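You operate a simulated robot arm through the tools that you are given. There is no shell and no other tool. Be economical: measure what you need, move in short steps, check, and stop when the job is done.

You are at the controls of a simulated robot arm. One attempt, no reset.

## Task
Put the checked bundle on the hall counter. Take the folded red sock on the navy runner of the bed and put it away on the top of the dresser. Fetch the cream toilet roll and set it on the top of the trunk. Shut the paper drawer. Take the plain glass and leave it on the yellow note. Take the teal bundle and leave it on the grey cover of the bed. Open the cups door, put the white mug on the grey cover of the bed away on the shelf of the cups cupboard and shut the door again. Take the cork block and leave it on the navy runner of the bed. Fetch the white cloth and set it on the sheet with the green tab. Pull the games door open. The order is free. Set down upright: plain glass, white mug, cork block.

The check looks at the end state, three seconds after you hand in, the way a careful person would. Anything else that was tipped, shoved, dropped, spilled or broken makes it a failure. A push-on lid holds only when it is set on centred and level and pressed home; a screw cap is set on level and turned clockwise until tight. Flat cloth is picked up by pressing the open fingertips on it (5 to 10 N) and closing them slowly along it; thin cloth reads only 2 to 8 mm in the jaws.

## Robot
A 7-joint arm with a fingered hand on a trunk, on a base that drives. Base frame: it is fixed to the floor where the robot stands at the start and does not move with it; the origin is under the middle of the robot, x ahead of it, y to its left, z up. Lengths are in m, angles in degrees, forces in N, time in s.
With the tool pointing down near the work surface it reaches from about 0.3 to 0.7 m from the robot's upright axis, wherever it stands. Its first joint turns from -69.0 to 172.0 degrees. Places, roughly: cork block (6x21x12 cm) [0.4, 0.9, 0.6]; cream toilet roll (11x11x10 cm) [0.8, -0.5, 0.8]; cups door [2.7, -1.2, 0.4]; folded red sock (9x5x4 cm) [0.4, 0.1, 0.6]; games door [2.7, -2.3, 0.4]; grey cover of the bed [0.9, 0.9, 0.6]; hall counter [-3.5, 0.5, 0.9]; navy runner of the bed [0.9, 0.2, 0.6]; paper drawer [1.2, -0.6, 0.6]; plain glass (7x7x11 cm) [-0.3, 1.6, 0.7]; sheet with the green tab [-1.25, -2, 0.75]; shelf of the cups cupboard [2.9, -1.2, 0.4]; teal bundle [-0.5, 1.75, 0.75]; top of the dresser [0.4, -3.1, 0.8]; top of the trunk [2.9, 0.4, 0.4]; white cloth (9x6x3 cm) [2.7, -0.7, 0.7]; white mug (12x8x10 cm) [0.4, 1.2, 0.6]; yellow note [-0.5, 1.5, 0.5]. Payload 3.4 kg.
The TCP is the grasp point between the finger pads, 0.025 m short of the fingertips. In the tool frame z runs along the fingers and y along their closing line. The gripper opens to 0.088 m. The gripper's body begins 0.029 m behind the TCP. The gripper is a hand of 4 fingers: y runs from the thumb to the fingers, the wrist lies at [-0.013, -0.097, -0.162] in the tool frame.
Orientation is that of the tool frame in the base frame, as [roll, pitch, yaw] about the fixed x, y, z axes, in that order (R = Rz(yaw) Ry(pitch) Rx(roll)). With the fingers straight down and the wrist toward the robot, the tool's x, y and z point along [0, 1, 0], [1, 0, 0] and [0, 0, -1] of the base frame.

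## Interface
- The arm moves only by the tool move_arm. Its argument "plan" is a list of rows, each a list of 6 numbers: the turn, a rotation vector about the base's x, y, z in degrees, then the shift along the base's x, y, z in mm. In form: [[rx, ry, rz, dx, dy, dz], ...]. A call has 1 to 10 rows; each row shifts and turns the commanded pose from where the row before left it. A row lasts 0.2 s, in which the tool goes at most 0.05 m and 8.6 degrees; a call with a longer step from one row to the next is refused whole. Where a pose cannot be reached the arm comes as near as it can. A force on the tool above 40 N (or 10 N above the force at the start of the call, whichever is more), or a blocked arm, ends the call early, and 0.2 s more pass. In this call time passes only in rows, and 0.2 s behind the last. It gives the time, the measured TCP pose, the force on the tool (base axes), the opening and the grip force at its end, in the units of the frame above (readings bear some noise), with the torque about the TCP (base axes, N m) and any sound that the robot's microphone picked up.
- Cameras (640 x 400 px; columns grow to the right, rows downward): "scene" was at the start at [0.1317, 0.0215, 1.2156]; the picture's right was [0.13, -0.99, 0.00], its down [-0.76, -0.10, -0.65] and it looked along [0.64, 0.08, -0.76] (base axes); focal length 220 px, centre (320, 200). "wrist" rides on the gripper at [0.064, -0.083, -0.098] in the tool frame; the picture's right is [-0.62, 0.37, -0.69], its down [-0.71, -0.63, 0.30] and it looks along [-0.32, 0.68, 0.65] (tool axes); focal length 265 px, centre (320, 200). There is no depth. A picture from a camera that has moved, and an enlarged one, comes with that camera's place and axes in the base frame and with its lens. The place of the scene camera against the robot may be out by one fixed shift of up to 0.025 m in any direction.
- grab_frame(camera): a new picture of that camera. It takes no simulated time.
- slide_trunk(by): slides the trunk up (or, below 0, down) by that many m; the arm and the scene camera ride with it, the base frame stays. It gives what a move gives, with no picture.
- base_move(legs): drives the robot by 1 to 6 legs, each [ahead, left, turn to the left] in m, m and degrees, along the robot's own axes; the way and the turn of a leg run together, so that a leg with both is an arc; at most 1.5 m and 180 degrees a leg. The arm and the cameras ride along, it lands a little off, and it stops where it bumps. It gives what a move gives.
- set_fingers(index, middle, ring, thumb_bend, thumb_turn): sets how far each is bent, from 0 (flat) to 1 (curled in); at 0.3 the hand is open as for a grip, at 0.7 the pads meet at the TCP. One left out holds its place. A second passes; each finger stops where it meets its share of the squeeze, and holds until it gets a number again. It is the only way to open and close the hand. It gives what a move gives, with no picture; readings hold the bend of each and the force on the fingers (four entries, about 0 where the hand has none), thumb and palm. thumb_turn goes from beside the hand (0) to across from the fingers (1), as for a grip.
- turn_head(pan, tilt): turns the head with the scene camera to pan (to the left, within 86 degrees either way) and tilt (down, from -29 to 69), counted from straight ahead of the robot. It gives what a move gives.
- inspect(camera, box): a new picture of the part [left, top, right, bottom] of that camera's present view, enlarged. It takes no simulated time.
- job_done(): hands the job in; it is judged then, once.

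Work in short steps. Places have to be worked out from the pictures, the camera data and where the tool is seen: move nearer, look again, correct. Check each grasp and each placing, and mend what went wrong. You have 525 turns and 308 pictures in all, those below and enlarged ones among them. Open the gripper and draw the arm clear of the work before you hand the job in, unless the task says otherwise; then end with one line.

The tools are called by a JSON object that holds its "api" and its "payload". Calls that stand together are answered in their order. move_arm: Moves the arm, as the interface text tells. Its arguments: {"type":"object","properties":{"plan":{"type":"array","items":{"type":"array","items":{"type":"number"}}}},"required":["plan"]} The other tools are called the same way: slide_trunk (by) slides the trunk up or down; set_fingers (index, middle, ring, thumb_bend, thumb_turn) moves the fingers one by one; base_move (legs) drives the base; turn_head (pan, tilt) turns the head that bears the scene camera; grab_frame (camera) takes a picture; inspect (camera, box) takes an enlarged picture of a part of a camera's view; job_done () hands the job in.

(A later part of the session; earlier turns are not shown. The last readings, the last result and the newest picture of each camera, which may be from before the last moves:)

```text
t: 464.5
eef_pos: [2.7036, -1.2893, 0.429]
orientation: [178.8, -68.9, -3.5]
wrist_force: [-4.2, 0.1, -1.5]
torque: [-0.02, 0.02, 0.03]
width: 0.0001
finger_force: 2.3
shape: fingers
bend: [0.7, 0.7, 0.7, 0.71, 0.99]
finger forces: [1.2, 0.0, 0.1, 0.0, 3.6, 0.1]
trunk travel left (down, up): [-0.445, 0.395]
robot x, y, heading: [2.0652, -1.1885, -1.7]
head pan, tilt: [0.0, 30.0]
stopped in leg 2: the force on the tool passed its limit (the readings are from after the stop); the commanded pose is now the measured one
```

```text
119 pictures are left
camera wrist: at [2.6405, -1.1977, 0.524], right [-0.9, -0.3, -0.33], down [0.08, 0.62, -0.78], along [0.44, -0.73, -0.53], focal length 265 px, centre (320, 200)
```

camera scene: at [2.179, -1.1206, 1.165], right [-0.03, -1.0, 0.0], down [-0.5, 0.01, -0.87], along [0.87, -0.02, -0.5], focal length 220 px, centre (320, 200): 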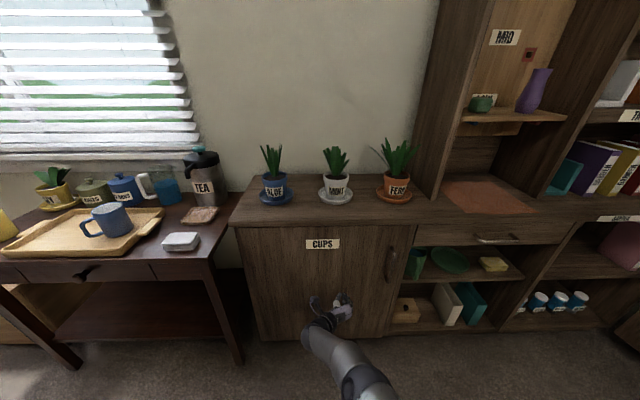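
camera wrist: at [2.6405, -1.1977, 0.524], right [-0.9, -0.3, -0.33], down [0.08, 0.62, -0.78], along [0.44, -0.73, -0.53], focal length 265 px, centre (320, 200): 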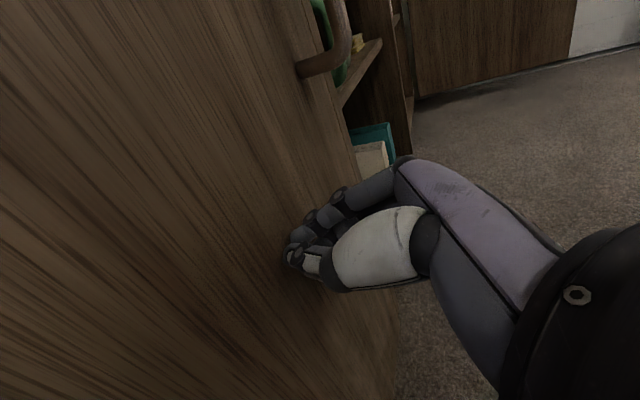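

The door is shut (flat contact at both points). Now the cloth: I back off and bring the hand back to fingers-down.

{"api": "base_move", "payload": {"legs": [[-0.4, 0, 1.7]]}}

{"api": "move_arm", "payload": {"plan": [[-4.18, 4.18, 5.96, -8, 0, 25], [-4.18, 4.18, 5.96, -8, 0, 25], [-4.18, 4.18, 5.96, -8, 0, 25], [-4.18, 4.18, 5.96, -8, 0, 25], [-4.18, 4.18, 5.96, -8, 0, 25], [-4.18, 4.18, 5.96, -8, 0, 25], [-4.18, 4.18, 5.96, -8, 0, 25]]}}

{"api": "move_arm", "payload": {"plan": [[-4.18, 4.18, 5.96, -8, 0, 25], [-4.18, 4.18, 5.96, -8, 0, 25], [-4.18, 4.18, 5.96, -8, 0, 25], [-4.18, 4.18, 5.96, -8, 0, 25], [-4.18, 4.18, 5.96, -8, 0, 25], [-4.18, 4.18, 5.96, -8, 0, 25]]}}

{"api": "set_fingers", "payload": {"index": 0.3, "middle": 0.3, "ring": 0.3, "thumb_bend": 0.3}}

```text
t: 467.0
eef_pos: [2.3058, -1.2642, 0.4312]
orientation: [178.5, -68.9, -1.5]
wrist_force: [-0.1, 0.3, -0.5]
torque: [-0.03, 0.0, -0.02]
width: 0.0
finger_force: 0.1
shape: fingers
bend: [0.7, 0.7, 0.7, 0.7, 0.98]
finger forces: [0.0, 0.0, 0.0, 0.0, 0.0, 0.1]
trunk travel left (down, up): [-0.445, 0.395]
robot x, y, heading: [1.6683, -1.1828, 0.3]
head pan, tilt: [0.0, 30.0]
```

```text
t: 468.6
eef_pos: [2.2501, -1.2636, 0.6024]
orientation: [160.2, -29.8, 56.9]
wrist_force: [-0.6, 0.9, -0.1]
torque: [0.0, 0.02, -0.01]
width: 0.0
finger_force: 0.2
shape: fingers
bend: [0.7, 0.7, 0.7, 0.7, 0.98]
finger forces: [0.0, 0.0, 0.1, 0.1, 0.1, 0.0]
trunk travel left (down, up): [-0.445, 0.395]
robot x, y, heading: [1.6699, -1.182, -0.2]
head pan, tilt: [0.0, 30.0]
```

```text
t: 470.0
eef_pos: [2.2005, -1.2636, 0.7549]
orientation: [176.9, 1.2, 89.4]
wrist_force: [0.0, -0.3, 0.5]
torque: [0.01, -0.03, 0.0]
width: 0.0
finger_force: 0.0
shape: fingers
bend: [0.7, 0.7, 0.7, 0.7, 0.98]
finger forces: [0.0, 0.1, 0.0, 0.0, 0.0, 0.1]
trunk travel left (down, up): [-0.445, 0.395]
robot x, y, heading: [1.6669, -1.1837, -0.0]
head pan, tilt: [0.0, 30.0]
```

```text
t: 471.0
eef_pos: [2.2011, -1.2638, 0.7557]
orientation: [177.0, 1.1, 89.3]
wrist_force: [1.1, 0.7, -0.3]
torque: [-0.03, 0.0, -0.03]
width: 0.0843
finger_force: 0.1
shape: fingers
bend: [0.3, 0.3, 0.3, 0.3, 0.98]
finger forces: [0.0, 0.1, 0.0, 0.0, 0.0, 0.1]
trunk travel left (down, up): [-0.445, 0.395]
robot x, y, heading: [1.6702, -1.1799, -0.1]
head pan, tilt: [0.0, 30.0]
```

{"api": "slide_trunk", "payload": {"by": 0.25}}

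{"api": "base_move", "payload": {"legs": [[0.38, 0, 0], [0, 0.56, 0]]}}

{"api": "grab_frame", "payload": {"camera": "wrist"}}

{"api": "grab_frame", "payload": {"camera": "scene"}}

```text
t: 473.6
eef_pos: [2.1996, -1.2636, 1.0048]
orientation: [177.0, 1.0, 89.4]
wrist_force: [1.0, -0.4, -0.3]
torque: [-0.05, -0.02, 0.03]
width: 0.0846
finger_force: 0.0
shape: fingers
bend: [0.3, 0.3, 0.3, 0.3, 0.98]
finger forces: [0.0, 0.0, 0.0, 0.1, 0.0, 0.0]
trunk travel left (down, up): [-0.695, 0.145]
robot x, y, heading: [1.6665, -1.1806, 0.2]
head pan, tilt: [0.0, 30.0]
```

```text
t: 478.7
eef_pos: [2.5686, -0.7123, 1.0049]
orientation: [177.0, 1.1, 89.9]
wrist_force: [-0.4, 0.2, 0.6]
torque: [-0.01, 0.0, 0.0]
width: 0.0843
finger_force: 0.1
shape: fingers
bend: [0.3, 0.3, 0.3, 0.3, 0.98]
finger forces: [0.0, 0.0, 0.0, 0.0, 0.0, 0.1]
trunk travel left (down, up): [-0.695, 0.145]
robot x, y, heading: [2.0371, -0.6348, 0.6]
head pan, tilt: [0.0, 30.0]
```

```text
118 pictures are left
camera wrist: at [2.4804, -0.6443, 1.0979], right [0.33, -0.61, 0.72], down [-0.62, -0.72, -0.32], along [0.72, -0.34, -0.61], focal length 265 px, centre (320, 200)
```

wrist: 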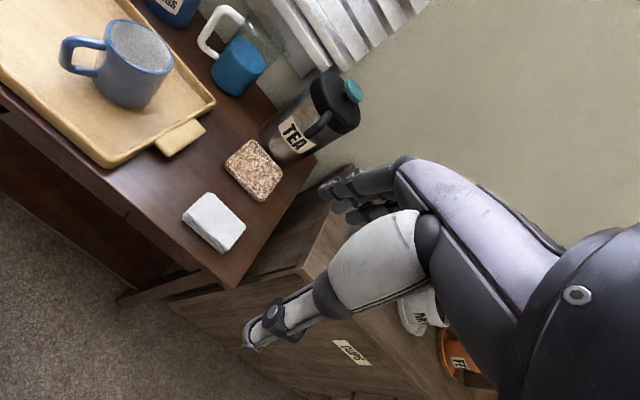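

```text
117 pictures are left
camera scene: at [2.1819, -0.6222, 1.415], right [0.01, -1.0, 0.0], down [-0.5, 0.0, -0.87], along [0.87, 0.01, -0.5], focal length 220 px, centre (320, 200)
```

scene: 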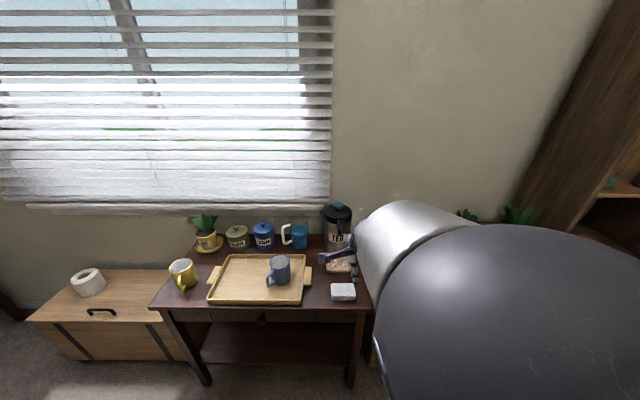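

Cloth ≈(2.708,-0.706), long axis along y, so I close along x. I level the hand, drive 0.1 m ahead, and descend partway.

{"api": "base_move", "payload": {"legs": [[0.1, 0, -0.6]]}}

{"api": "move_arm", "payload": {"plan": [[1.1, 3, 0, 15, 3, -40], [0, 0, 0, 20, 3, -40], [0, 0, 0, 4, 0, -45], [0, 0, 0, 0, 0, -45], [0, 0, 0, 0, 0, -40]]}}

{"api": "grab_frame", "payload": {"camera": "wrist"}}

```text
t: 479.9
eef_pos: [2.6674, -0.7179, 1.0054]
orientation: [176.9, 1.1, 89.2]
wrist_force: [-0.8, 0.2, -0.3]
torque: [0.03, 0.02, -0.02]
width: 0.0842
finger_force: 0.0
shape: fingers
bend: [0.3, 0.3, 0.3, 0.3, 0.98]
finger forces: [0.0, 0.0, 0.0, 0.0, 0.0, 0.0]
trunk travel left (down, up): [-0.695, 0.145]
robot x, y, heading: [2.1365, -0.6379, -0.3]
head pan, tilt: [0.0, 30.0]
```

```text
t: 481.1
eef_pos: [2.7098, -0.7103, 0.7942]
orientation: [-179.9, -0.2, 89.1]
wrist_force: [-0.3, 0.7, 0.2]
torque: [-0.01, 0.02, 0.0]
width: 0.0846
finger_force: 0.1
shape: fingers
bend: [0.3, 0.3, 0.3, 0.3, 0.98]
finger forces: [0.1, 0.0, 0.0, 0.0, 0.0, 0.0]
trunk travel left (down, up): [-0.695, 0.145]
robot x, y, heading: [2.1398, -0.6368, 0.2]
head pan, tilt: [0.0, 30.0]
```

```text
116 pictures are left
camera wrist: at [2.6263, -0.6448, 0.8932], right [0.36, -0.63, 0.69], down [-0.64, -0.7, -0.3], along [0.68, -0.33, -0.65], focal length 265 px, centre (320, 200)
```

wrist: 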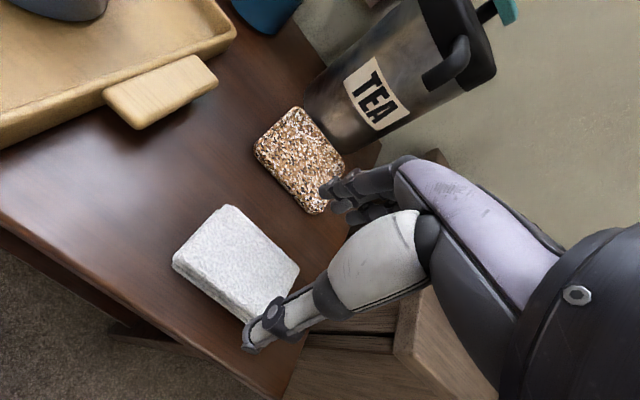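

Cloth centre (2.703,-0.704), confirmed. I correct and descend to z≈0.729, then close.

{"api": "move_arm", "payload": {"plan": [[0, 0, 0, -6, 6, -25], [0, 0, 0, 0, 0, -25], [0, 0, 0, 0, 0, -12], [0, 0, 0, 0, 0, -5]]}}

{"api": "grab_frame", "payload": {"camera": "wrist"}}

```text
t: 482.1
eef_pos: [2.7013, -0.7068, 0.7279]
orientation: [180.0, 0.0, 89.1]
wrist_force: [0.2, 0.9, 0.0]
torque: [-0.02, -0.03, 0.01]
width: 0.0845
finger_force: 0.0
shape: fingers
bend: [0.3, 0.3, 0.3, 0.3, 0.98]
finger forces: [0.0, 0.0, 0.0, 0.0, 0.0, 0.1]
trunk travel left (down, up): [-0.695, 0.145]
robot x, y, heading: [2.1328, -0.6375, -0.3]
head pan, tilt: [0.0, 30.0]
```

```text
115 pictures are left
camera wrist: at [2.6184, -0.6394, 0.8263], right [0.36, -0.62, 0.69], down [-0.64, -0.71, -0.3], along [0.68, -0.33, -0.65], focal length 265 px, centre (320, 200)
```

wrist: 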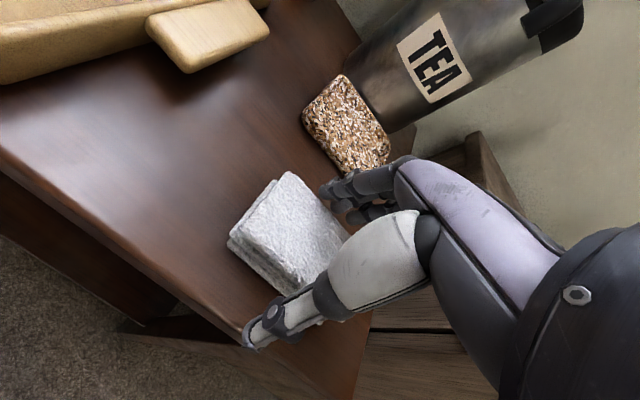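

{"api": "move_arm", "payload": {"plan": [[0, 0, 0, 0, 0, -3], [0, 0, 0, 0, 0, -3]]}}

{"api": "set_fingers", "payload": {"index": 0.7, "middle": 0.7, "ring": 0.7, "thumb_bend": 0.7}}

{"api": "grab_frame", "payload": {"camera": "wrist"}}

```text
t: 482.6
eef_pos: [2.7012, -0.7043, 0.7238]
orientation: [-179.9, 0.1, 89.2]
wrist_force: [0.2, -0.1, 0.7]
torque: [0.0, -0.05, -0.01]
width: 0.0851
finger_force: 0.1
shape: fingers
bend: [0.3, 0.3, 0.3, 0.3, 0.98]
finger forces: [0.6, 0.1, 0.0, 0.1, 0.1, 0.0]
trunk travel left (down, up): [-0.695, 0.145]
robot x, y, heading: [2.1344, -0.6356, -0.5]
head pan, tilt: [0.0, 30.0]
```

```text
t: 483.6
eef_pos: [2.702, -0.705, 0.7222]
orientation: [180.0, -0.1, 89.2]
wrist_force: [0.0, 1.0, 0.3]
torque: [-0.02, -0.05, 0.0]
width: 0.0521
finger_force: 20.4
shape: fingers
bend: [0.56, 0.59, 0.6, 0.41, 0.93]
finger forces: [6.7, 6.6, 6.4, 0.0, 19.8, 0.1]
trunk travel left (down, up): [-0.695, 0.145]
robot x, y, heading: [2.138, -0.6358, -0.5]
head pan, tilt: [0.0, 30.0]
```

```text
114 pictures are left
camera wrist: at [2.618, -0.6392, 0.8211], right [0.36, -0.63, 0.69], down [-0.64, -0.71, -0.3], along [0.68, -0.33, -0.65], focal length 265 px, centre (320, 200)
```

wrist: 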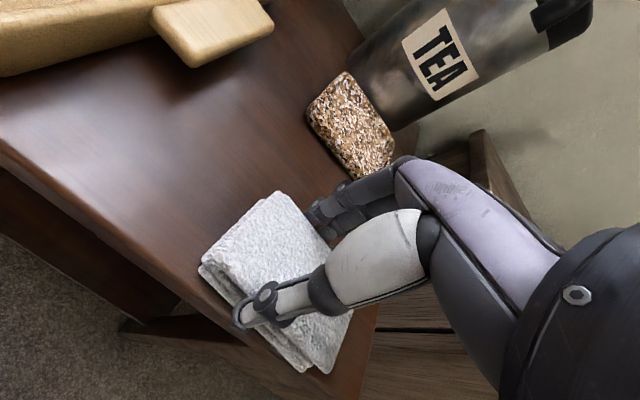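

Cloth gripped (52 mm, 20 N). I lift it and drive away backwards.

{"api": "move_arm", "payload": {"plan": [[0, 0, 0, 0, 0, 15], [0, 0, 0, 0, 0, 45], [0, 0, 0, 0, 0, 48], [0, 0, 0, 0, 0, 48], [0, 0, 0, 0, 0, 48], [0, 0, 0, -20, 0, 40]]}}

{"api": "grab_frame", "payload": {"camera": "wrist"}}

{"api": "base_move", "payload": {"legs": [[0, -0.65, 0], [-1.2, 0, 0], [-1.2, 0, 0]]}}

```text
t: 485.1
eef_pos: [2.6785, -0.7043, 0.9655]
orientation: [-180.0, 0.0, 89.2]
wrist_force: [-0.2, -0.1, -0.4]
torque: [-0.02, 0.02, 0.02]
width: 0.0515
finger_force: 19.3
shape: fingers
bend: [0.56, 0.6, 0.61, 0.41, 0.93]
finger forces: [6.8, 6.3, 6.1, 0.0, 19.4, 0.1]
trunk travel left (down, up): [-0.695, 0.145]
robot x, y, heading: [2.1328, -0.6332, -0.3]
head pan, tilt: [0.0, 30.0]
```

```text
113 pictures are left
camera wrist: at [2.596, -0.6376, 1.0646], right [0.36, -0.62, 0.69], down [-0.64, -0.71, -0.3], along [0.68, -0.33, -0.65], focal length 265 px, centre (320, 200)
```

wrist: 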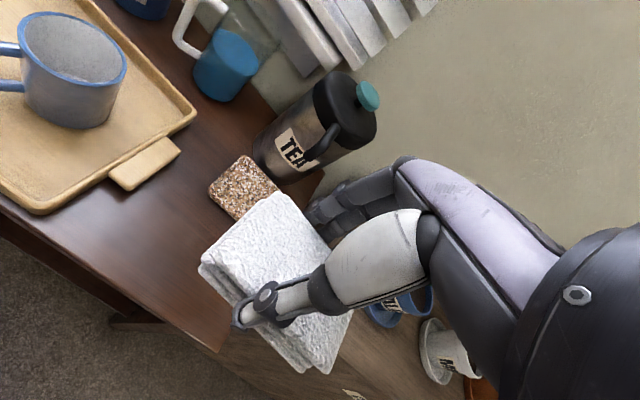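

```text
t: 500.2
eef_pos: [0.243, -1.3568, 0.9649]
orientation: [-180.0, 0.1, 90.8]
wrist_force: [0.3, -0.2, -0.4]
torque: [-0.01, -0.01, 0.01]
width: 0.0516
finger_force: 19.3
shape: fingers
bend: [0.56, 0.6, 0.61, 0.41, 0.93]
finger forces: [6.9, 6.2, 6.2, 0.1, 19.4, 0.0]
trunk travel left (down, up): [-0.695, 0.145]
robot x, y, heading: [-0.3039, -1.3048, 1.6]
head pan, tilt: [0.0, 30.0]
```

Now to the printer cabinet: I move, turn to face -x, and look.

{"api": "base_move", "payload": {"legs": [[0, -0.68, 0], [0, 0, 178]]}}

{"api": "turn_head", "payload": {"pan": 0, "tilt": 40}}

{"api": "grab_frame", "payload": {"camera": "scene"}}

{"api": "grab_frame", "payload": {"camera": "wrist"}}

```text
t: 511.1
eef_pos: [-0.8277, -1.8861, 0.9642]
orientation: [-179.9, 0.0, -94.4]
wrist_force: [-0.3, -0.5, -0.7]
torque: [-0.02, 0.01, -0.02]
width: 0.0507
finger_force: 18.0
shape: fingers
bend: [0.57, 0.6, 0.61, 0.41, 0.93]
finger forces: [6.4, 5.8, 5.9, 0.1, 18.2, 0.1]
trunk travel left (down, up): [-0.695, 0.145]
robot x, y, heading: [-0.2868, -1.9862, 176.2]
head pan, tilt: [0.0, 30.0]
```

```text
t: 511.8
eef_pos: [-0.8274, -1.8845, 0.9649]
orientation: [180.0, 0.0, -94.4]
wrist_force: [0.5, 0.7, -0.3]
torque: [0.0, 0.01, -0.04]
width: 0.051
finger_force: 18.1
shape: fingers
bend: [0.57, 0.6, 0.61, 0.41, 0.93]
finger forces: [6.4, 5.9, 5.9, 0.0, 18.1, 0.0]
trunk travel left (down, up): [-0.695, 0.145]
robot x, y, heading: [-0.2874, -1.988, 176.3]
head pan, tilt: [0.0, 40.0]
```

```text
112 pictures are left
camera scene: at [-0.4185, -1.9672, 1.3997], right [0.06, 1.0, 0.0], down [0.64, -0.04, -0.77], along [-0.76, 0.05, -0.64], focal length 220 px, centre (320, 200)
```

scene: 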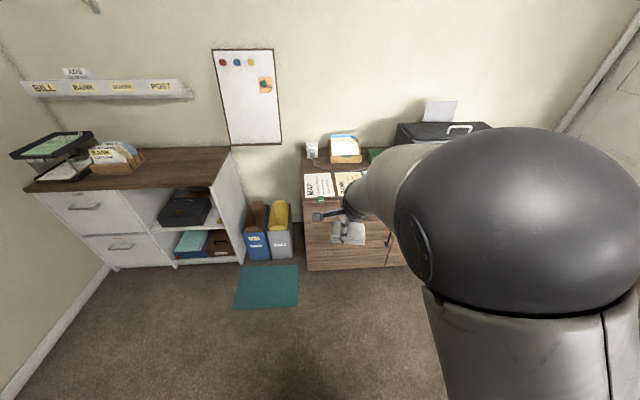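

```text
111 pictures are left
camera wrist: at [-0.751, -1.9553, 1.0634], right [-0.32, 0.65, 0.69], down [0.68, 0.66, -0.3], along [-0.66, 0.38, -0.65], focal length 265 px, centre (320, 200)
```

wrist: 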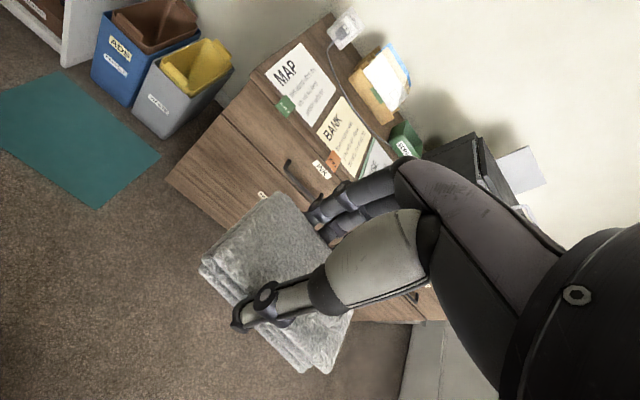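

MAP sheet (green tab): x≈-1.37..-1.20, y≈-1.995..-1.855. I drive 0.33 m ahead and bring the cloth over it.

{"api": "base_move", "payload": {"legs": [[0.33, 0.06, 3]]}}

{"api": "grab_frame", "payload": {"camera": "wrist"}}

```text
t: 514.0
eef_pos: [-1.1644, -1.9656, 0.9642]
orientation: [-180.0, 0.1, -91.1]
wrist_force: [0.3, -0.5, -0.6]
torque: [-0.01, 0.01, 0.01]
width: 0.051
finger_force: 17.8
shape: fingers
bend: [0.57, 0.6, 0.61, 0.41, 0.93]
finger forces: [6.4, 5.7, 5.9, 0.0, 18.2, 0.0]
trunk travel left (down, up): [-0.695, 0.145]
robot x, y, heading: [-0.6179, -2.0349, 179.5]
head pan, tilt: [0.0, 40.0]
```

```text
110 pictures are left
camera wrist: at [-1.0821, -2.0308, 1.0632], right [-0.36, 0.63, 0.69], down [0.64, 0.7, -0.3], along [-0.68, 0.34, -0.65], focal length 265 px, centre (320, 200)
```

wrist: 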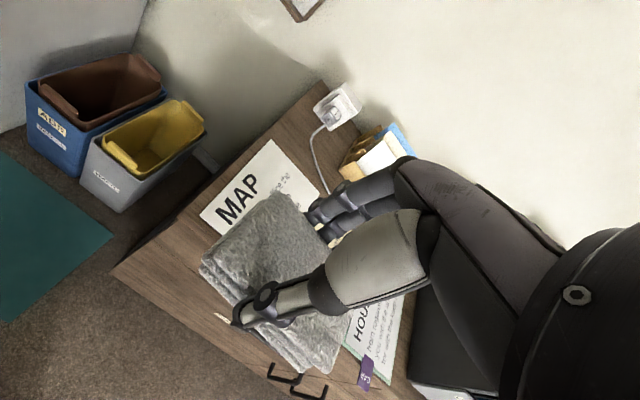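

Refined with two views: sheet z≈0.707, x -1.46..-1.26, y -2.0..-1.84, centre (-1.36,-1.922). I drive 0.1 m more and position the cloth.

{"api": "base_move", "payload": {"legs": [[0.1, 0, 0.5]]}}

{"api": "move_arm", "payload": {"plan": [[0, 0, 0, -32, 14, -30], [0, 0, 0, -32, 14, -30], [0, 0, 1, -32, 14, -30], [0, 0, 0, 0, 0, -45]]}}

{"api": "grab_frame", "payload": {"camera": "wrist"}}

{"api": "grab_frame", "payload": {"camera": "scene"}}

```text
t: 515.2
eef_pos: [-1.2651, -1.9715, 0.9647]
orientation: [-179.9, 0.0, -90.4]
wrist_force: [0.0, 0.0, -0.7]
torque: [0.01, 0.02, 0.0]
width: 0.051
finger_force: 18.4
shape: fingers
bend: [0.57, 0.6, 0.61, 0.41, 0.93]
finger forces: [6.5, 5.8, 5.9, 0.0, 18.3, 0.0]
trunk travel left (down, up): [-0.695, 0.145]
robot x, y, heading: [-0.7186, -2.034, -179.6]
head pan, tilt: [0.0, 40.0]
```

```text
t: 516.2
eef_pos: [-1.3615, -1.9305, 0.8271]
orientation: [-179.9, 0.2, -89.5]
wrist_force: [0.3, 0.7, -0.7]
torque: [-0.04, 0.02, -0.04]
width: 0.0507
finger_force: 18.5
shape: fingers
bend: [0.57, 0.6, 0.61, 0.41, 0.93]
finger forces: [6.4, 5.8, 5.7, 0.0, 18.2, 0.1]
trunk travel left (down, up): [-0.695, 0.145]
robot x, y, heading: [-0.7233, -2.034, -179.9]
head pan, tilt: [0.0, 40.0]
```

```text
109 pictures are left
camera wrist: at [-1.2774, -1.9936, 0.9256], right [-0.37, 0.62, 0.69], down [0.62, 0.72, -0.3], along [-0.69, 0.32, -0.65], focal length 265 px, centre (320, 200)
```

wrist: 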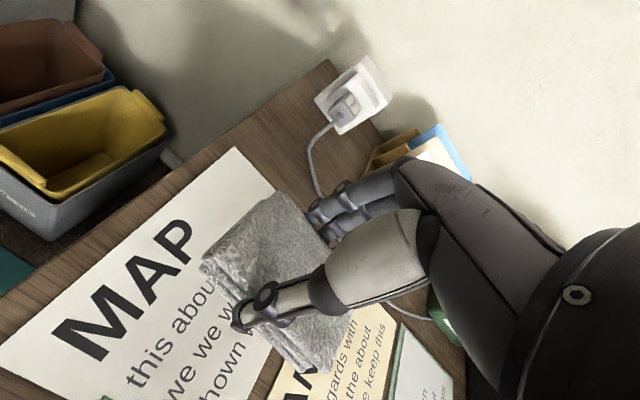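

```text
108 pictures are left
camera scene: at [-0.8498, -2.025, 1.3996], right [0.0, 1.0, 0.0], down [0.64, 0.0, -0.77], along [-0.77, 0.0, -0.64], focal length 220 px, centre (320, 200)
```

scene: 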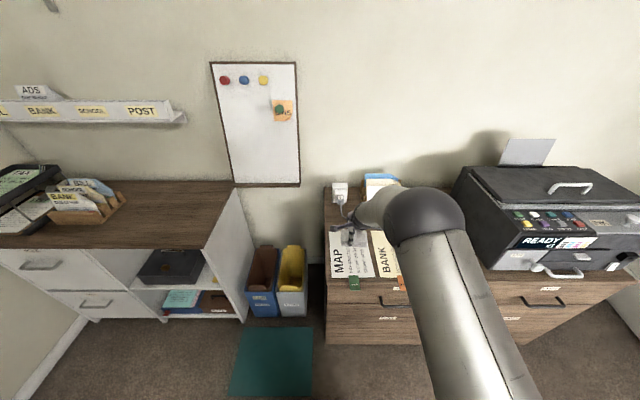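

Cloth right over the MAP sheet's centre. I lower to contact.

{"api": "move_arm", "payload": {"plan": [[0, 0, 0, 0, 4, -40], [0, 0, 0, 0, 4, -35], [0, 0, 0, 0, 0, -10], [0, 0, 0, 0, 0, -4], [0, 0, 0, 0, 0, -4], [0, 0, 0, 0, 0, -3], [0, 0, 0, 0, 0, -3]]}}

```text
t: 517.8
eef_pos: [-1.3611, -1.9205, 0.7406]
orientation: [178.9, 0.1, -89.4]
wrist_force: [-4.0, 4.0, 37.9]
torque: [0.12, -0.29, 0.07]
width: 0.0517
finger_force: 23.1
shape: fingers
bend: [0.57, 0.6, 0.61, 0.41, 0.93]
finger forces: [7.7, 7.7, 7.9, 0.1, 23.3, 0.0]
trunk travel left (down, up): [-0.695, 0.145]
robot x, y, heading: [-0.7184, -2.0349, -180.1]
head pan, tilt: [0.0, 40.0]
```

Firm contact. I relieve a little, open, and rise.

{"api": "move_arm", "payload": {"plan": [[0, 0, 0, 0, 0, 4]]}}

{"api": "set_fingers", "payload": {"index": 0.35, "middle": 0.35, "ring": 0.35, "thumb_bend": 0.2}}

{"api": "move_arm", "payload": {"plan": [[0, 0, 0, 0, 0, 30], [0, 0, 0, 0, 0, 45], [0, 0, 0, 0, 0, 45], [0, 0, 0, 0, 0, 45], [0, 0, 0, 0, 0, 45]]}}

{"api": "grab_frame", "payload": {"camera": "wrist"}}

```text
t: 518.2
eef_pos: [-1.3598, -1.9196, 0.7415]
orientation: [179.3, 0.0, -89.6]
wrist_force: [-7.3, 3.6, 27.6]
torque: [0.14, 0.0, 0.07]
width: 0.0519
finger_force: 21.3
shape: fingers
bend: [0.57, 0.6, 0.61, 0.41, 0.93]
finger forces: [8.3, 7.9, 8.1, 0.0, 19.0, 0.0]
trunk travel left (down, up): [-0.695, 0.145]
robot x, y, heading: [-0.7197, -2.0323, -179.9]
head pan, tilt: [0.0, 40.0]
```

```text
t: 519.2
eef_pos: [-1.3596, -1.9201, 0.7347]
orientation: [-179.9, 0.1, -89.5]
wrist_force: [-0.3, -0.1, -0.6]
torque: [-0.01, 0.0, -0.01]
width: 0.0861
finger_force: 0.1
shape: fingers
bend: [0.35, 0.35, 0.35, 0.2, 0.97]
finger forces: [0.1, 0.0, 0.0, 0.0, 0.0, 0.0]
trunk travel left (down, up): [-0.695, 0.145]
robot x, y, heading: [-0.7168, -2.0332, -180.0]
head pan, tilt: [0.0, 40.0]
```

```text
t: 520.4
eef_pos: [-1.3597, -1.9202, 0.947]
orientation: [180.0, 0.0, -89.5]
wrist_force: [0.3, -0.4, 0.8]
torque: [0.0, 0.0, 0.0]
width: 0.0864
finger_force: 0.0
shape: fingers
bend: [0.35, 0.35, 0.35, 0.2, 0.97]
finger forces: [0.0, 0.1, 0.0, 0.1, 0.0, 0.0]
trunk travel left (down, up): [-0.695, 0.145]
robot x, y, heading: [-0.721, -2.0351, -179.9]
head pan, tilt: [0.0, 40.0]
```

```text
107 pictures are left
camera wrist: at [-1.2758, -1.9835, 1.0452], right [-0.37, 0.62, 0.69], down [0.62, 0.72, -0.3], along [-0.69, 0.32, -0.65], focal length 265 px, centre (320, 200)
```

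wrist: 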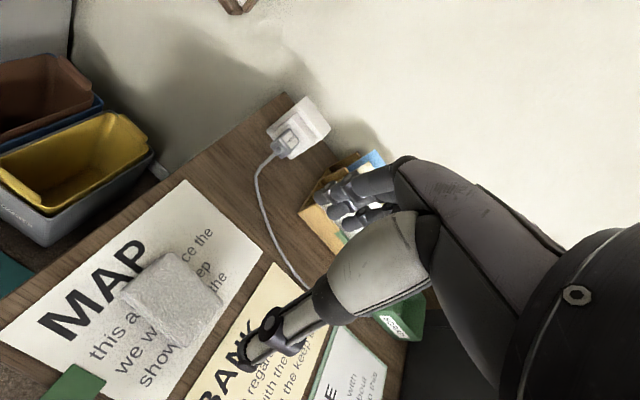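

The cloth lies on the MAP sheet. Now the checked bundle: I retract, drive back toward the bed's runner to examine the 935 block.

{"api": "move_arm", "payload": {"plan": [[0, 0, 0, 40, -10, 10], [0, 0, 0, 40, -10, 10], [0, 0, 0, 40, 0, 10], [0, 0, 0, 40, 0, 10], [0, 0, 0, 30, 0, 10]]}}

{"api": "base_move", "payload": {"legs": [[-0.38, 0, 0], [0, 0, 90], [0, 0, 90], [0, 1.1, 0], [0, 0.95, 0]]}}

{"api": "turn_head", "payload": {"pan": 0, "tilt": 45}}

{"api": "grab_frame", "payload": {"camera": "scene"}}

{"api": "grab_frame", "payload": {"camera": "wrist"}}

```text
t: 521.6
eef_pos: [-1.1695, -1.943, 0.9819]
orientation: [-175.5, -1.4, -88.5]
wrist_force: [-0.3, 0.1, -0.8]
torque: [-0.01, -0.03, 0.04]
width: 0.0863
finger_force: 0.0
shape: fingers
bend: [0.35, 0.35, 0.35, 0.2, 0.97]
finger forces: [0.0, 0.0, 0.1, 0.1, 0.0, 0.1]
out of reach, approached as far as the arm can: row 5
trunk travel left (down, up): [-0.695, 0.145]
robot x, y, heading: [-0.723, -2.0344, -179.9]
head pan, tilt: [0.0, 40.0]
```

```text
t: 541.5
eef_pos: [0.1651, -0.0878, 0.981]
orientation: [-175.6, -1.1, 89.2]
wrist_force: [0.1, 1.4, -0.8]
torque: [-0.01, 0.0, 0.0]
width: 0.0862
finger_force: 0.0
shape: fingers
bend: [0.35, 0.35, 0.35, 0.2, 0.97]
finger forces: [0.0, 0.0, 0.0, 0.1, 0.0, 0.0]
trunk travel left (down, up): [-0.695, 0.145]
robot x, y, heading: [-0.2766, 0.0213, -2.0]
head pan, tilt: [0.0, 40.0]
```

```text
t: 542.1
eef_pos: [0.1645, -0.088, 0.9796]
orientation: [-175.5, -1.1, 89.4]
wrist_force: [-0.9, 0.2, 1.5]
torque: [0.01, -0.02, -0.02]
width: 0.0861
finger_force: 0.0
shape: fingers
bend: [0.35, 0.35, 0.35, 0.2, 0.97]
finger forces: [0.0, 0.0, 0.0, 0.1, 0.1, 0.0]
trunk travel left (down, up): [-0.695, 0.145]
robot x, y, heading: [-0.2827, 0.0223, -2.3]
head pan, tilt: [0.0, 45.0]
```

```text
106 pictures are left
camera scene: at [-0.1447, 0.0276, 1.3924], right [-0.04, -1.0, 0.0], down [-0.71, 0.03, -0.71], along [0.71, -0.03, -0.71], focal length 220 px, centre (320, 200)
```

scene: 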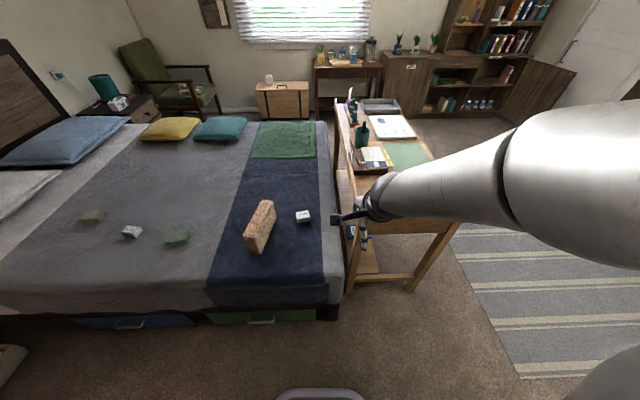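

```text
105 pictures are left
camera wrist: at [0.0904, -0.0238, 1.0864], right [0.41, -0.64, 0.65], down [-0.66, -0.7, -0.27], along [0.63, -0.32, -0.71], focal length 265 px, centre (320, 200)
```

wrist: 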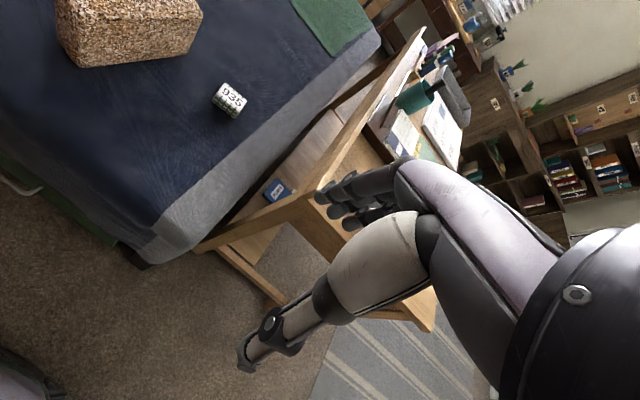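

{"api": "inspect", "payload": {"camera": "wrist", "box": [190, 60, 270, 140]}}

{"api": "inspect", "payload": {"camera": "scene", "box": [60, 30, 320, 260]}}

{"api": "inspect", "payload": {"camera": "scene", "box": [130, 40, 240, 120]}}

```text
5.00 times, centred on (230, 100) of wrist
camera zoom: at [0.0904, -0.0238, 1.0864], right [0.41, -0.64, 0.65], down [-0.66, -0.7, -0.27], along [0.63, -0.32, -0.71], focal length 1327 px, centre (770, 700)
```

zoom: 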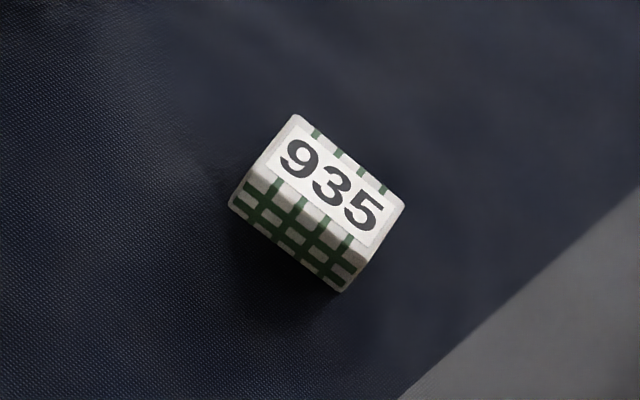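

```text
1.74 times, centred on (190, 145) of scene
camera zoom: at [-0.1447, 0.0276, 1.3924], right [-0.04, -1.0, 0.0], down [-0.71, 0.03, -0.71], along [0.71, -0.03, -0.71], focal length 382 px, centre (546, 296)
```

zoom: 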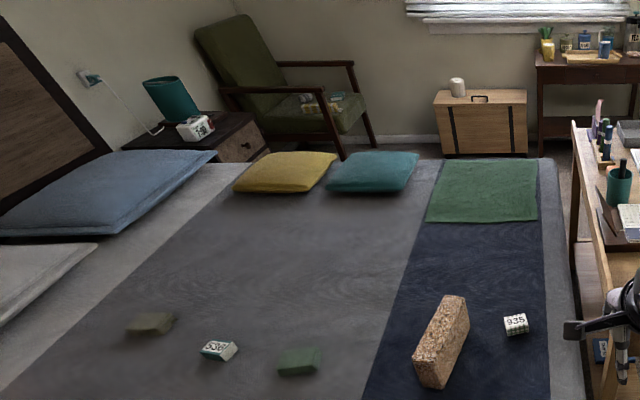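

```text
5.00 times, centred on (185, 80) of scene
camera zoom: at [-0.1447, 0.0276, 1.3924], right [-0.04, -1.0, 0.0], down [-0.71, 0.03, -0.71], along [0.71, -0.03, -0.71], focal length 1100 px, centre (995, 800)
```

zoom: 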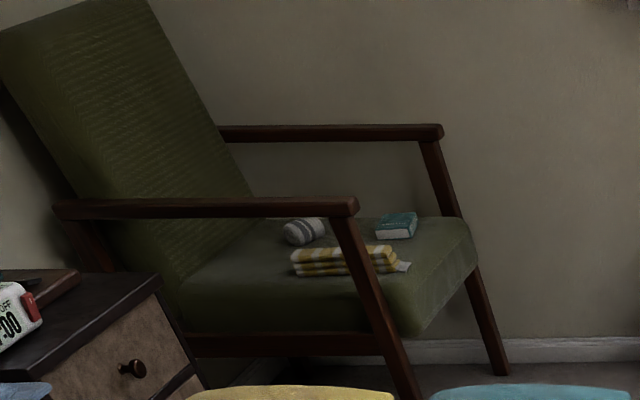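

The 935 block has a green-and-white check — it's the checked bundle, at ≈(0.537,0.075), long axis ~18° off y. I drive closer, level and turn the hand.

{"api": "base_move", "payload": {"legs": [[0.17, 0.06, 2]]}}

{"api": "move_arm", "payload": {"plan": [[-1, -4.5, 0, 20, 5, -20], [0, 0, 6, 40, 15, -20], [0, 0, 6, 40, 15, -20], [0, 0, 5, 40, 15, -20], [0, 0, 0, 35, 10, -25]]}}

{"api": "grab_frame", "payload": {"camera": "wrist"}}

```text
t: 543.6
eef_pos: [0.3437, -0.013, 0.9809]
orientation: [-175.5, -1.2, 91.4]
wrist_force: [0.7, -0.1, -0.2]
torque: [-0.03, 0.0, -0.01]
width: 0.0863
finger_force: 0.0
shape: fingers
bend: [0.35, 0.35, 0.35, 0.2, 0.97]
finger forces: [0.0, 0.1, 0.1, 0.1, 0.0, 0.0]
trunk travel left (down, up): [-0.695, 0.145]
robot x, y, heading: [-0.1051, 0.083, -0.2]
head pan, tilt: [0.0, 45.0]
```

```text
t: 544.8
eef_pos: [0.5189, 0.0482, 0.8767]
orientation: [-179.9, 0.1, 108.5]
wrist_force: [0.6, -0.7, 0.3]
torque: [0.01, 0.0, 0.02]
width: 0.0861
finger_force: 0.0
shape: fingers
bend: [0.35, 0.35, 0.35, 0.2, 0.97]
finger forces: [0.1, 0.1, 0.0, 0.0, 0.0, 0.0]
trunk travel left (down, up): [-0.695, 0.145]
robot x, y, heading: [-0.1071, 0.0751, 0.2]
head pan, tilt: [0.0, 45.0]
```

```text
101 pictures are left
camera wrist: at [0.4184, 0.0835, 0.9748], right [0.55, -0.47, 0.69], down [-0.37, -0.88, -0.3], along [0.75, -0.09, -0.65], focal length 265 px, centre (320, 200)
```

wrist: 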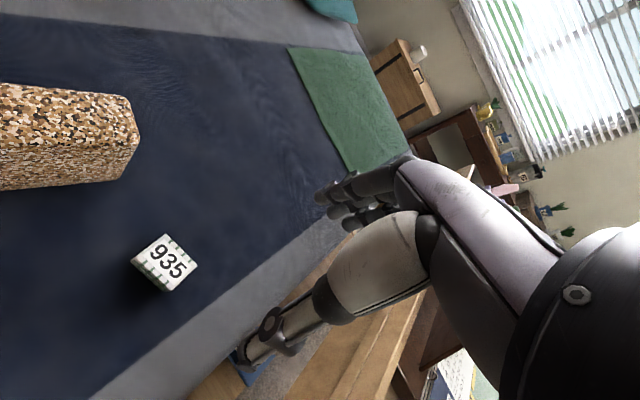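

Aligned yaw. I centre over it and descend.

{"api": "set_fingers", "payload": {"index": 0.35, "middle": 0.35, "ring": 0.35, "thumb_bend": 0.35}}

{"api": "move_arm", "payload": {"plan": [[0, 0, 0, 6, 9, -45], [0, 0, 0, 5, 9, -45], [0, 0, 0, 5, 8, -45], [0, 0, 0, 0, 0, -45], [0, 0, 0, 0, 0, -40]]}}

{"api": "grab_frame", "payload": {"camera": "wrist"}}

```text
t: 545.8
eef_pos: [0.5169, 0.0469, 0.8765]
orientation: [-180.0, 0.0, 108.6]
wrist_force: [0.3, 0.4, 0.1]
torque: [-0.02, -0.01, 0.01]
width: 0.0746
finger_force: 0.0
shape: fingers
bend: [0.35, 0.35, 0.35, 0.35, 0.97]
finger forces: [0.0, 0.1, 0.0, 0.0, 0.0, 0.1]
trunk travel left (down, up): [-0.695, 0.145]
robot x, y, heading: [-0.106, 0.08, -0.1]
head pan, tilt: [0.0, 45.0]
```

```text
t: 547.0
eef_pos: [0.5346, 0.0732, 0.6543]
orientation: [180.0, -0.1, 108.5]
wrist_force: [0.1, -0.6, -0.4]
torque: [0.01, -0.01, 0.0]
width: 0.0745
finger_force: 0.1
shape: fingers
bend: [0.35, 0.35, 0.35, 0.35, 0.97]
finger forces: [0.0, 0.0, 0.1, 0.0, 0.0, 0.1]
trunk travel left (down, up): [-0.695, 0.145]
robot x, y, heading: [-0.1116, 0.0823, 0.3]
head pan, tilt: [0.0, 45.0]
```

```text
100 pictures are left
camera wrist: at [0.434, 0.1076, 0.7525], right [0.55, -0.47, 0.69], down [-0.37, -0.88, -0.3], along [0.75, -0.09, -0.65], focal length 265 px, centre (320, 200)
```

wrist: 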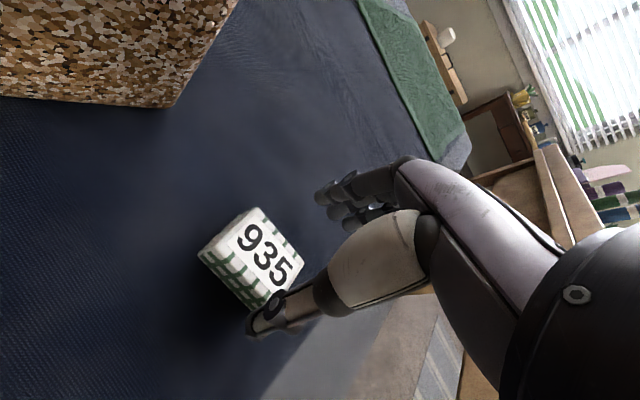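

{"api": "move_arm", "payload": {"plan": [[0, 0, 0, -1, 3, -30], [0, 0, 0, 0, 0, -20], [0, 0, 0, 0, 0, -11]]}}

{"api": "set_fingers", "payload": {"index": 0.7, "middle": 0.7, "ring": 0.7, "thumb_bend": 0.7}}

{"api": "grab_frame", "payload": {"camera": "wrist"}}

```text
t: 547.8
eef_pos: [0.5293, 0.0708, 0.6154]
orientation: [179.9, 0.1, 108.5]
wrist_force: [-0.6, -0.1, 0.3]
torque: [0.0, -0.01, 0.02]
width: 0.0745
finger_force: 0.0
shape: fingers
bend: [0.35, 0.35, 0.35, 0.35, 0.97]
finger forces: [0.1, 0.0, 0.1, 0.0, 0.1, 0.0]
out of reach, approached as far as the arm can: row 2, 3
trunk travel left (down, up): [-0.695, 0.145]
robot x, y, heading: [-0.1054, 0.0759, 0.1]
head pan, tilt: [0.0, 45.0]
```

```text
t: 548.8
eef_pos: [0.5308, 0.0713, 0.6191]
orientation: [179.7, 0.1, 108.5]
wrist_force: [6.4, -0.7, 13.3]
torque: [-0.1, 0.07, 0.03]
width: 0.0289
finger_force: 14.2
shape: fingers
bend: [0.61, 0.64, 0.68, 0.54, 0.96]
finger forces: [6.2, 5.2, 5.9, 0.0, 11.6, 0.1]
trunk travel left (down, up): [-0.695, 0.145]
robot x, y, heading: [-0.1056, 0.0794, 0.4]
head pan, tilt: [0.0, 45.0]
```

```text
99 pictures are left
camera wrist: at [0.4298, 0.1065, 0.7158], right [0.54, -0.47, 0.7], down [-0.37, -0.88, -0.31], along [0.76, -0.09, -0.65], focal length 265 px, centre (320, 200)
```

wrist: 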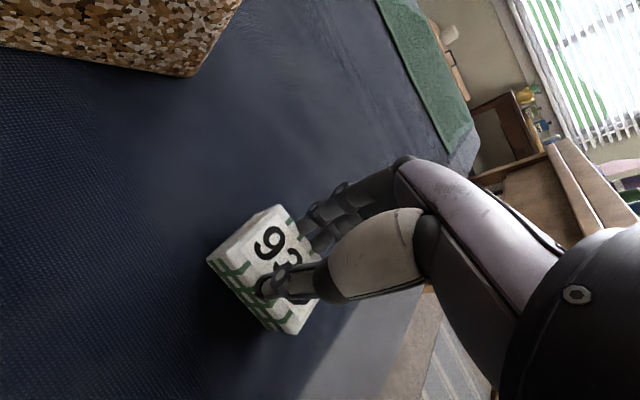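

Reach limit left the grip too high. I reopen and lower with the trunk 2.5 cm, then regrip.

{"api": "set_fingers", "payload": {"index": 0.35, "middle": 0.35, "ring": 0.35, "thumb_bend": 0.35}}

{"api": "grab_frame", "payload": {"camera": "wrist"}}

```text
t: 549.8
eef_pos: [0.5292, 0.0701, 0.6147]
orientation: [180.0, 0.0, 108.6]
wrist_force: [0.4, -0.4, 0.6]
torque: [-0.01, 0.0, 0.0]
width: 0.0743
finger_force: 0.1
shape: fingers
bend: [0.35, 0.35, 0.35, 0.35, 0.97]
finger forces: [0.1, 0.0, 0.0, 0.1, 0.1, 0.1]
trunk travel left (down, up): [-0.695, 0.145]
robot x, y, heading: [-0.1068, 0.0808, 0.2]
head pan, tilt: [0.0, 45.0]
```

```text
98 pictures are left
camera wrist: at [0.4292, 0.1065, 0.7138], right [0.55, -0.47, 0.69], down [-0.37, -0.88, -0.3], along [0.75, -0.09, -0.65], focal length 265 px, centre (320, 200)
```

wrist: 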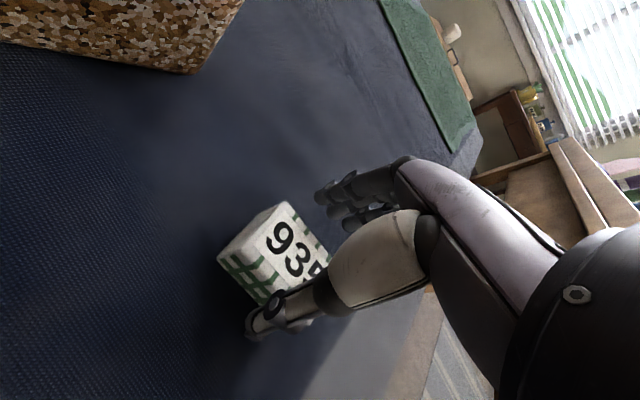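

{"api": "slide_trunk", "payload": {"by": -0.024}}

{"api": "set_fingers", "payload": {"index": 0.7, "middle": 0.7, "ring": 0.7, "thumb_bend": 0.7}}

{"api": "grab_frame", "payload": {"camera": "wrist"}}

```text
t: 550.5
eef_pos: [0.5303, 0.0725, 0.5913]
orientation: [-180.0, 0.0, 108.5]
wrist_force: [-0.4, -0.8, -0.6]
torque: [0.01, 0.02, -0.01]
width: 0.0742
finger_force: 0.0
shape: fingers
bend: [0.35, 0.35, 0.35, 0.35, 0.97]
finger forces: [0.0, 0.0, 0.1, 0.0, 0.0, 0.0]
trunk travel left (down, up): [-0.671, 0.169]
robot x, y, heading: [-0.1097, 0.0771, 0.1]
head pan, tilt: [0.0, 45.0]
```

```text
t: 551.5
eef_pos: [0.5302, 0.0706, 0.5906]
orientation: [179.9, 0.0, 108.6]
wrist_force: [0.9, 0.0, 1.1]
torque: [-0.01, -0.04, 0.03]
width: 0.0382
finger_force: 17.3
shape: fingers
bend: [0.54, 0.6, 0.62, 0.52, 0.94]
finger forces: [6.6, 6.3, 5.0, 0.0, 16.6, 0.0]
trunk travel left (down, up): [-0.671, 0.169]
robot x, y, heading: [-0.1091, 0.0803, 0.2]
head pan, tilt: [0.0, 45.0]
```

```text
97 pictures are left
camera wrist: at [0.4295, 0.1066, 0.6901], right [0.55, -0.47, 0.69], down [-0.37, -0.88, -0.3], along [0.75, -0.09, -0.65], focal length 265 px, centre (320, 200)
```

wrist: 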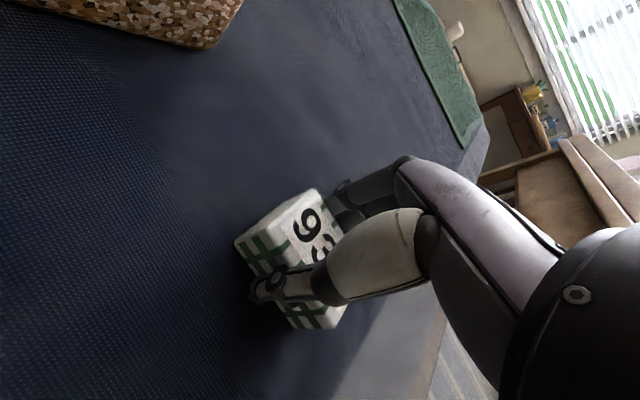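

Solid grip (38 mm, 17 N). I lift, back off, and turn toward the hall door.

{"api": "slide_trunk", "payload": {"by": 0.16}}

{"api": "move_arm", "payload": {"plan": [[0, 0, 0, 0, 0, 45], [0, 0, -6, 0, 0, 45], [0, 0, -6, -10, 0, 45], [0, 0, -6, -30, 0, 35], [0, 0, 0, -40, 0, 20], [0, 0, 0, -40, 0, 20]]}}

{"api": "base_move", "payload": {"legs": [[-0.3, 0, 0], [0, 0, 90], [0, 0, 85]]}}

{"api": "turn_head", "payload": {"pan": 0, "tilt": 25}}

{"api": "grab_frame", "payload": {"camera": "scene"}}

{"api": "grab_frame", "payload": {"camera": "wrist"}}

```text
t: 553.4
eef_pos: [0.5304, 0.0718, 0.7512]
orientation: [179.9, 0.1, 108.5]
wrist_force: [0.0, 0.2, -0.4]
torque: [-0.03, 0.0, 0.03]
width: 0.0377
finger_force: 16.8
shape: fingers
bend: [0.55, 0.6, 0.63, 0.52, 0.94]
finger forces: [6.6, 5.5, 4.6, 0.1, 16.8, 0.0]
trunk travel left (down, up): [-0.831, 0.009]
robot x, y, heading: [-0.1087, 0.0762, 0.1]
head pan, tilt: [0.0, 45.0]
```

```text
t: 554.8
eef_pos: [0.4188, 0.0726, 0.9497]
orientation: [179.9, 0.0, 90.4]
wrist_force: [0.7, -0.3, 0.0]
torque: [-0.07, 0.01, -0.02]
width: 0.038
finger_force: 16.9
shape: fingers
bend: [0.55, 0.6, 0.63, 0.52, 0.94]
finger forces: [6.4, 5.3, 4.7, 0.0, 16.3, 0.0]
out of reach, approached as far as the arm can: row 4
trunk travel left (down, up): [-0.831, 0.009]
robot x, y, heading: [-0.1087, 0.0774, 0.3]
head pan, tilt: [0.0, 45.0]
```

```text
t: 564.2
eef_pos: [-0.9315, 0.136, 0.9482]
orientation: [-179.9, -0.1, -95.1]
wrist_force: [-0.4, -0.2, -1.2]
torque: [0.05, -0.03, 0.03]
width: 0.0369
finger_force: 15.2
shape: fingers
bend: [0.55, 0.61, 0.63, 0.53, 0.94]
finger forces: [6.0, 4.9, 4.3, 0.1, 15.1, 0.0]
trunk travel left (down, up): [-0.831, 0.009]
robot x, y, heading: [-0.4094, 0.0786, 174.3]
head pan, tilt: [0.0, 45.0]
```

```text
t: 565.1
eef_pos: [-0.9312, 0.1365, 0.9477]
orientation: [-180.0, 0.0, -95.0]
wrist_force: [-0.4, 0.2, -1.2]
torque: [-0.01, 0.02, 0.0]
width: 0.0373
finger_force: 15.4
shape: fingers
bend: [0.55, 0.61, 0.63, 0.53, 0.94]
finger forces: [6.1, 4.8, 4.3, 0.0, 15.1, 0.0]
trunk travel left (down, up): [-0.831, 0.009]
robot x, y, heading: [-0.407, 0.0763, 174.8]
head pan, tilt: [0.0, 25.0]
```

```text
96 pictures are left
camera scene: at [-0.5438, 0.1043, 1.5589], right [0.1, 1.0, 0.0], down [0.42, -0.04, -0.91], along [-0.9, 0.09, -0.42], focal length 220 px, centre (320, 200)
```

scene: 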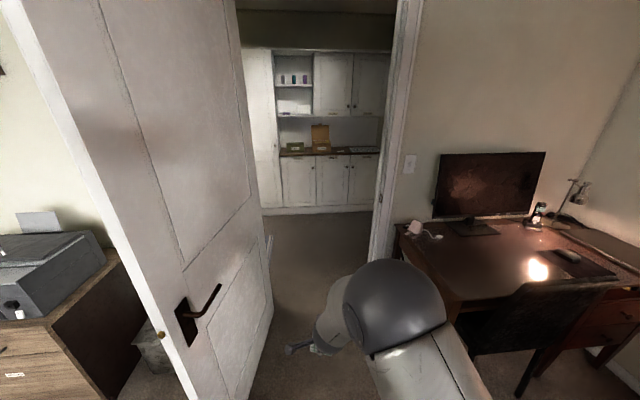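

```text
95 pictures are left
camera wrist: at [-0.8555, 0.0654, 1.0465], right [-0.31, 0.65, 0.69], down [0.69, 0.66, -0.3], along [-0.65, 0.38, -0.65], focal length 265 px, centre (320, 200)
```

wrist: 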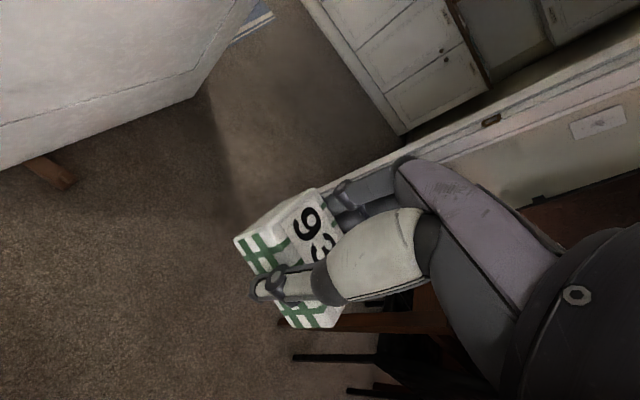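

Doorway ahead: open between y≈-0.1 and 0.87 at x≈-2. I align at y≈0.38 and approach.

{"api": "base_move", "payload": {"legs": [[0, 0, 5.3], [0.6, -0.3, 0]]}}

{"api": "grab_frame", "payload": {"camera": "scene"}}

{"api": "turn_head", "payload": {"pan": 30, "tilt": 45}}

{"api": "grab_frame", "payload": {"camera": "scene"}}

```text
t: 569.3
eef_pos: [-1.5347, 0.3901, 0.9476]
orientation: [-180.0, -0.1, -89.8]
wrist_force: [-0.5, 0.0, -1.4]
torque: [0.03, 0.0, 0.01]
width: 0.0369
finger_force: 14.8
shape: fingers
bend: [0.55, 0.61, 0.63, 0.53, 0.94]
finger forces: [6.0, 4.9, 4.3, 0.0, 15.1, 0.0]
trunk travel left (down, up): [-0.831, 0.009]
robot x, y, heading: [-1.0084, 0.3822, 180.0]
head pan, tilt: [0.0, 25.0]
```

```text
94 pictures are left
camera scene: at [-1.1454, 0.3949, 1.5589], right [0.0, 1.0, 0.0], down [0.42, 0.0, -0.91], along [-0.91, 0.0, -0.42], focal length 220 px, centre (320, 200)
```

scene: 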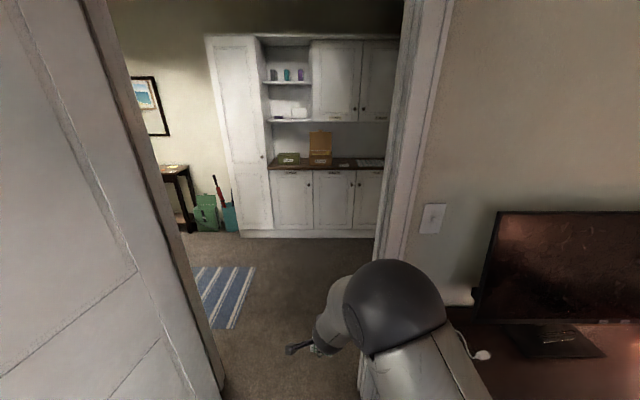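

```text
t: 570.3
eef_pos: [-1.5365, 0.3902, 0.9477]
orientation: [180.0, 0.0, -89.8]
wrist_force: [0.1, 0.4, -0.7]
torque: [0.0, 0.01, 0.0]
width: 0.0371
finger_force: 14.7
shape: fingers
bend: [0.55, 0.61, 0.63, 0.53, 0.94]
finger forces: [6.0, 4.9, 4.3, 0.0, 15.1, 0.0]
trunk travel left (down, up): [-0.831, 0.009]
robot x, y, heading: [-1.0101, 0.3835, 180.2]
head pan, tilt: [30.0, 45.0]
```

```text
93 pictures are left
camera scene: at [-1.1237, 0.3542, 1.5284], right [-0.5, 0.87, 0.0], down [0.61, 0.35, -0.71], along [-0.61, -0.35, -0.71], focal length 220 px, centre (320, 200)
```

scene: 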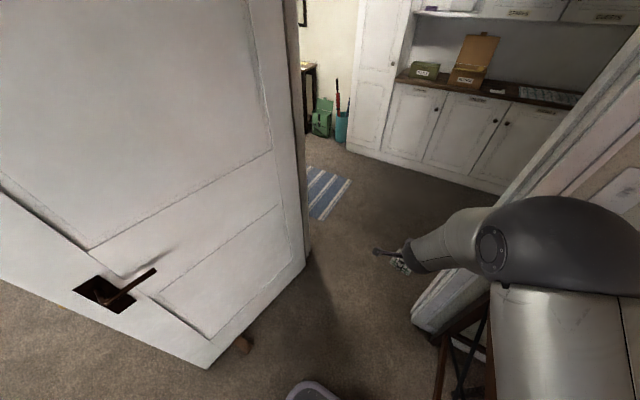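

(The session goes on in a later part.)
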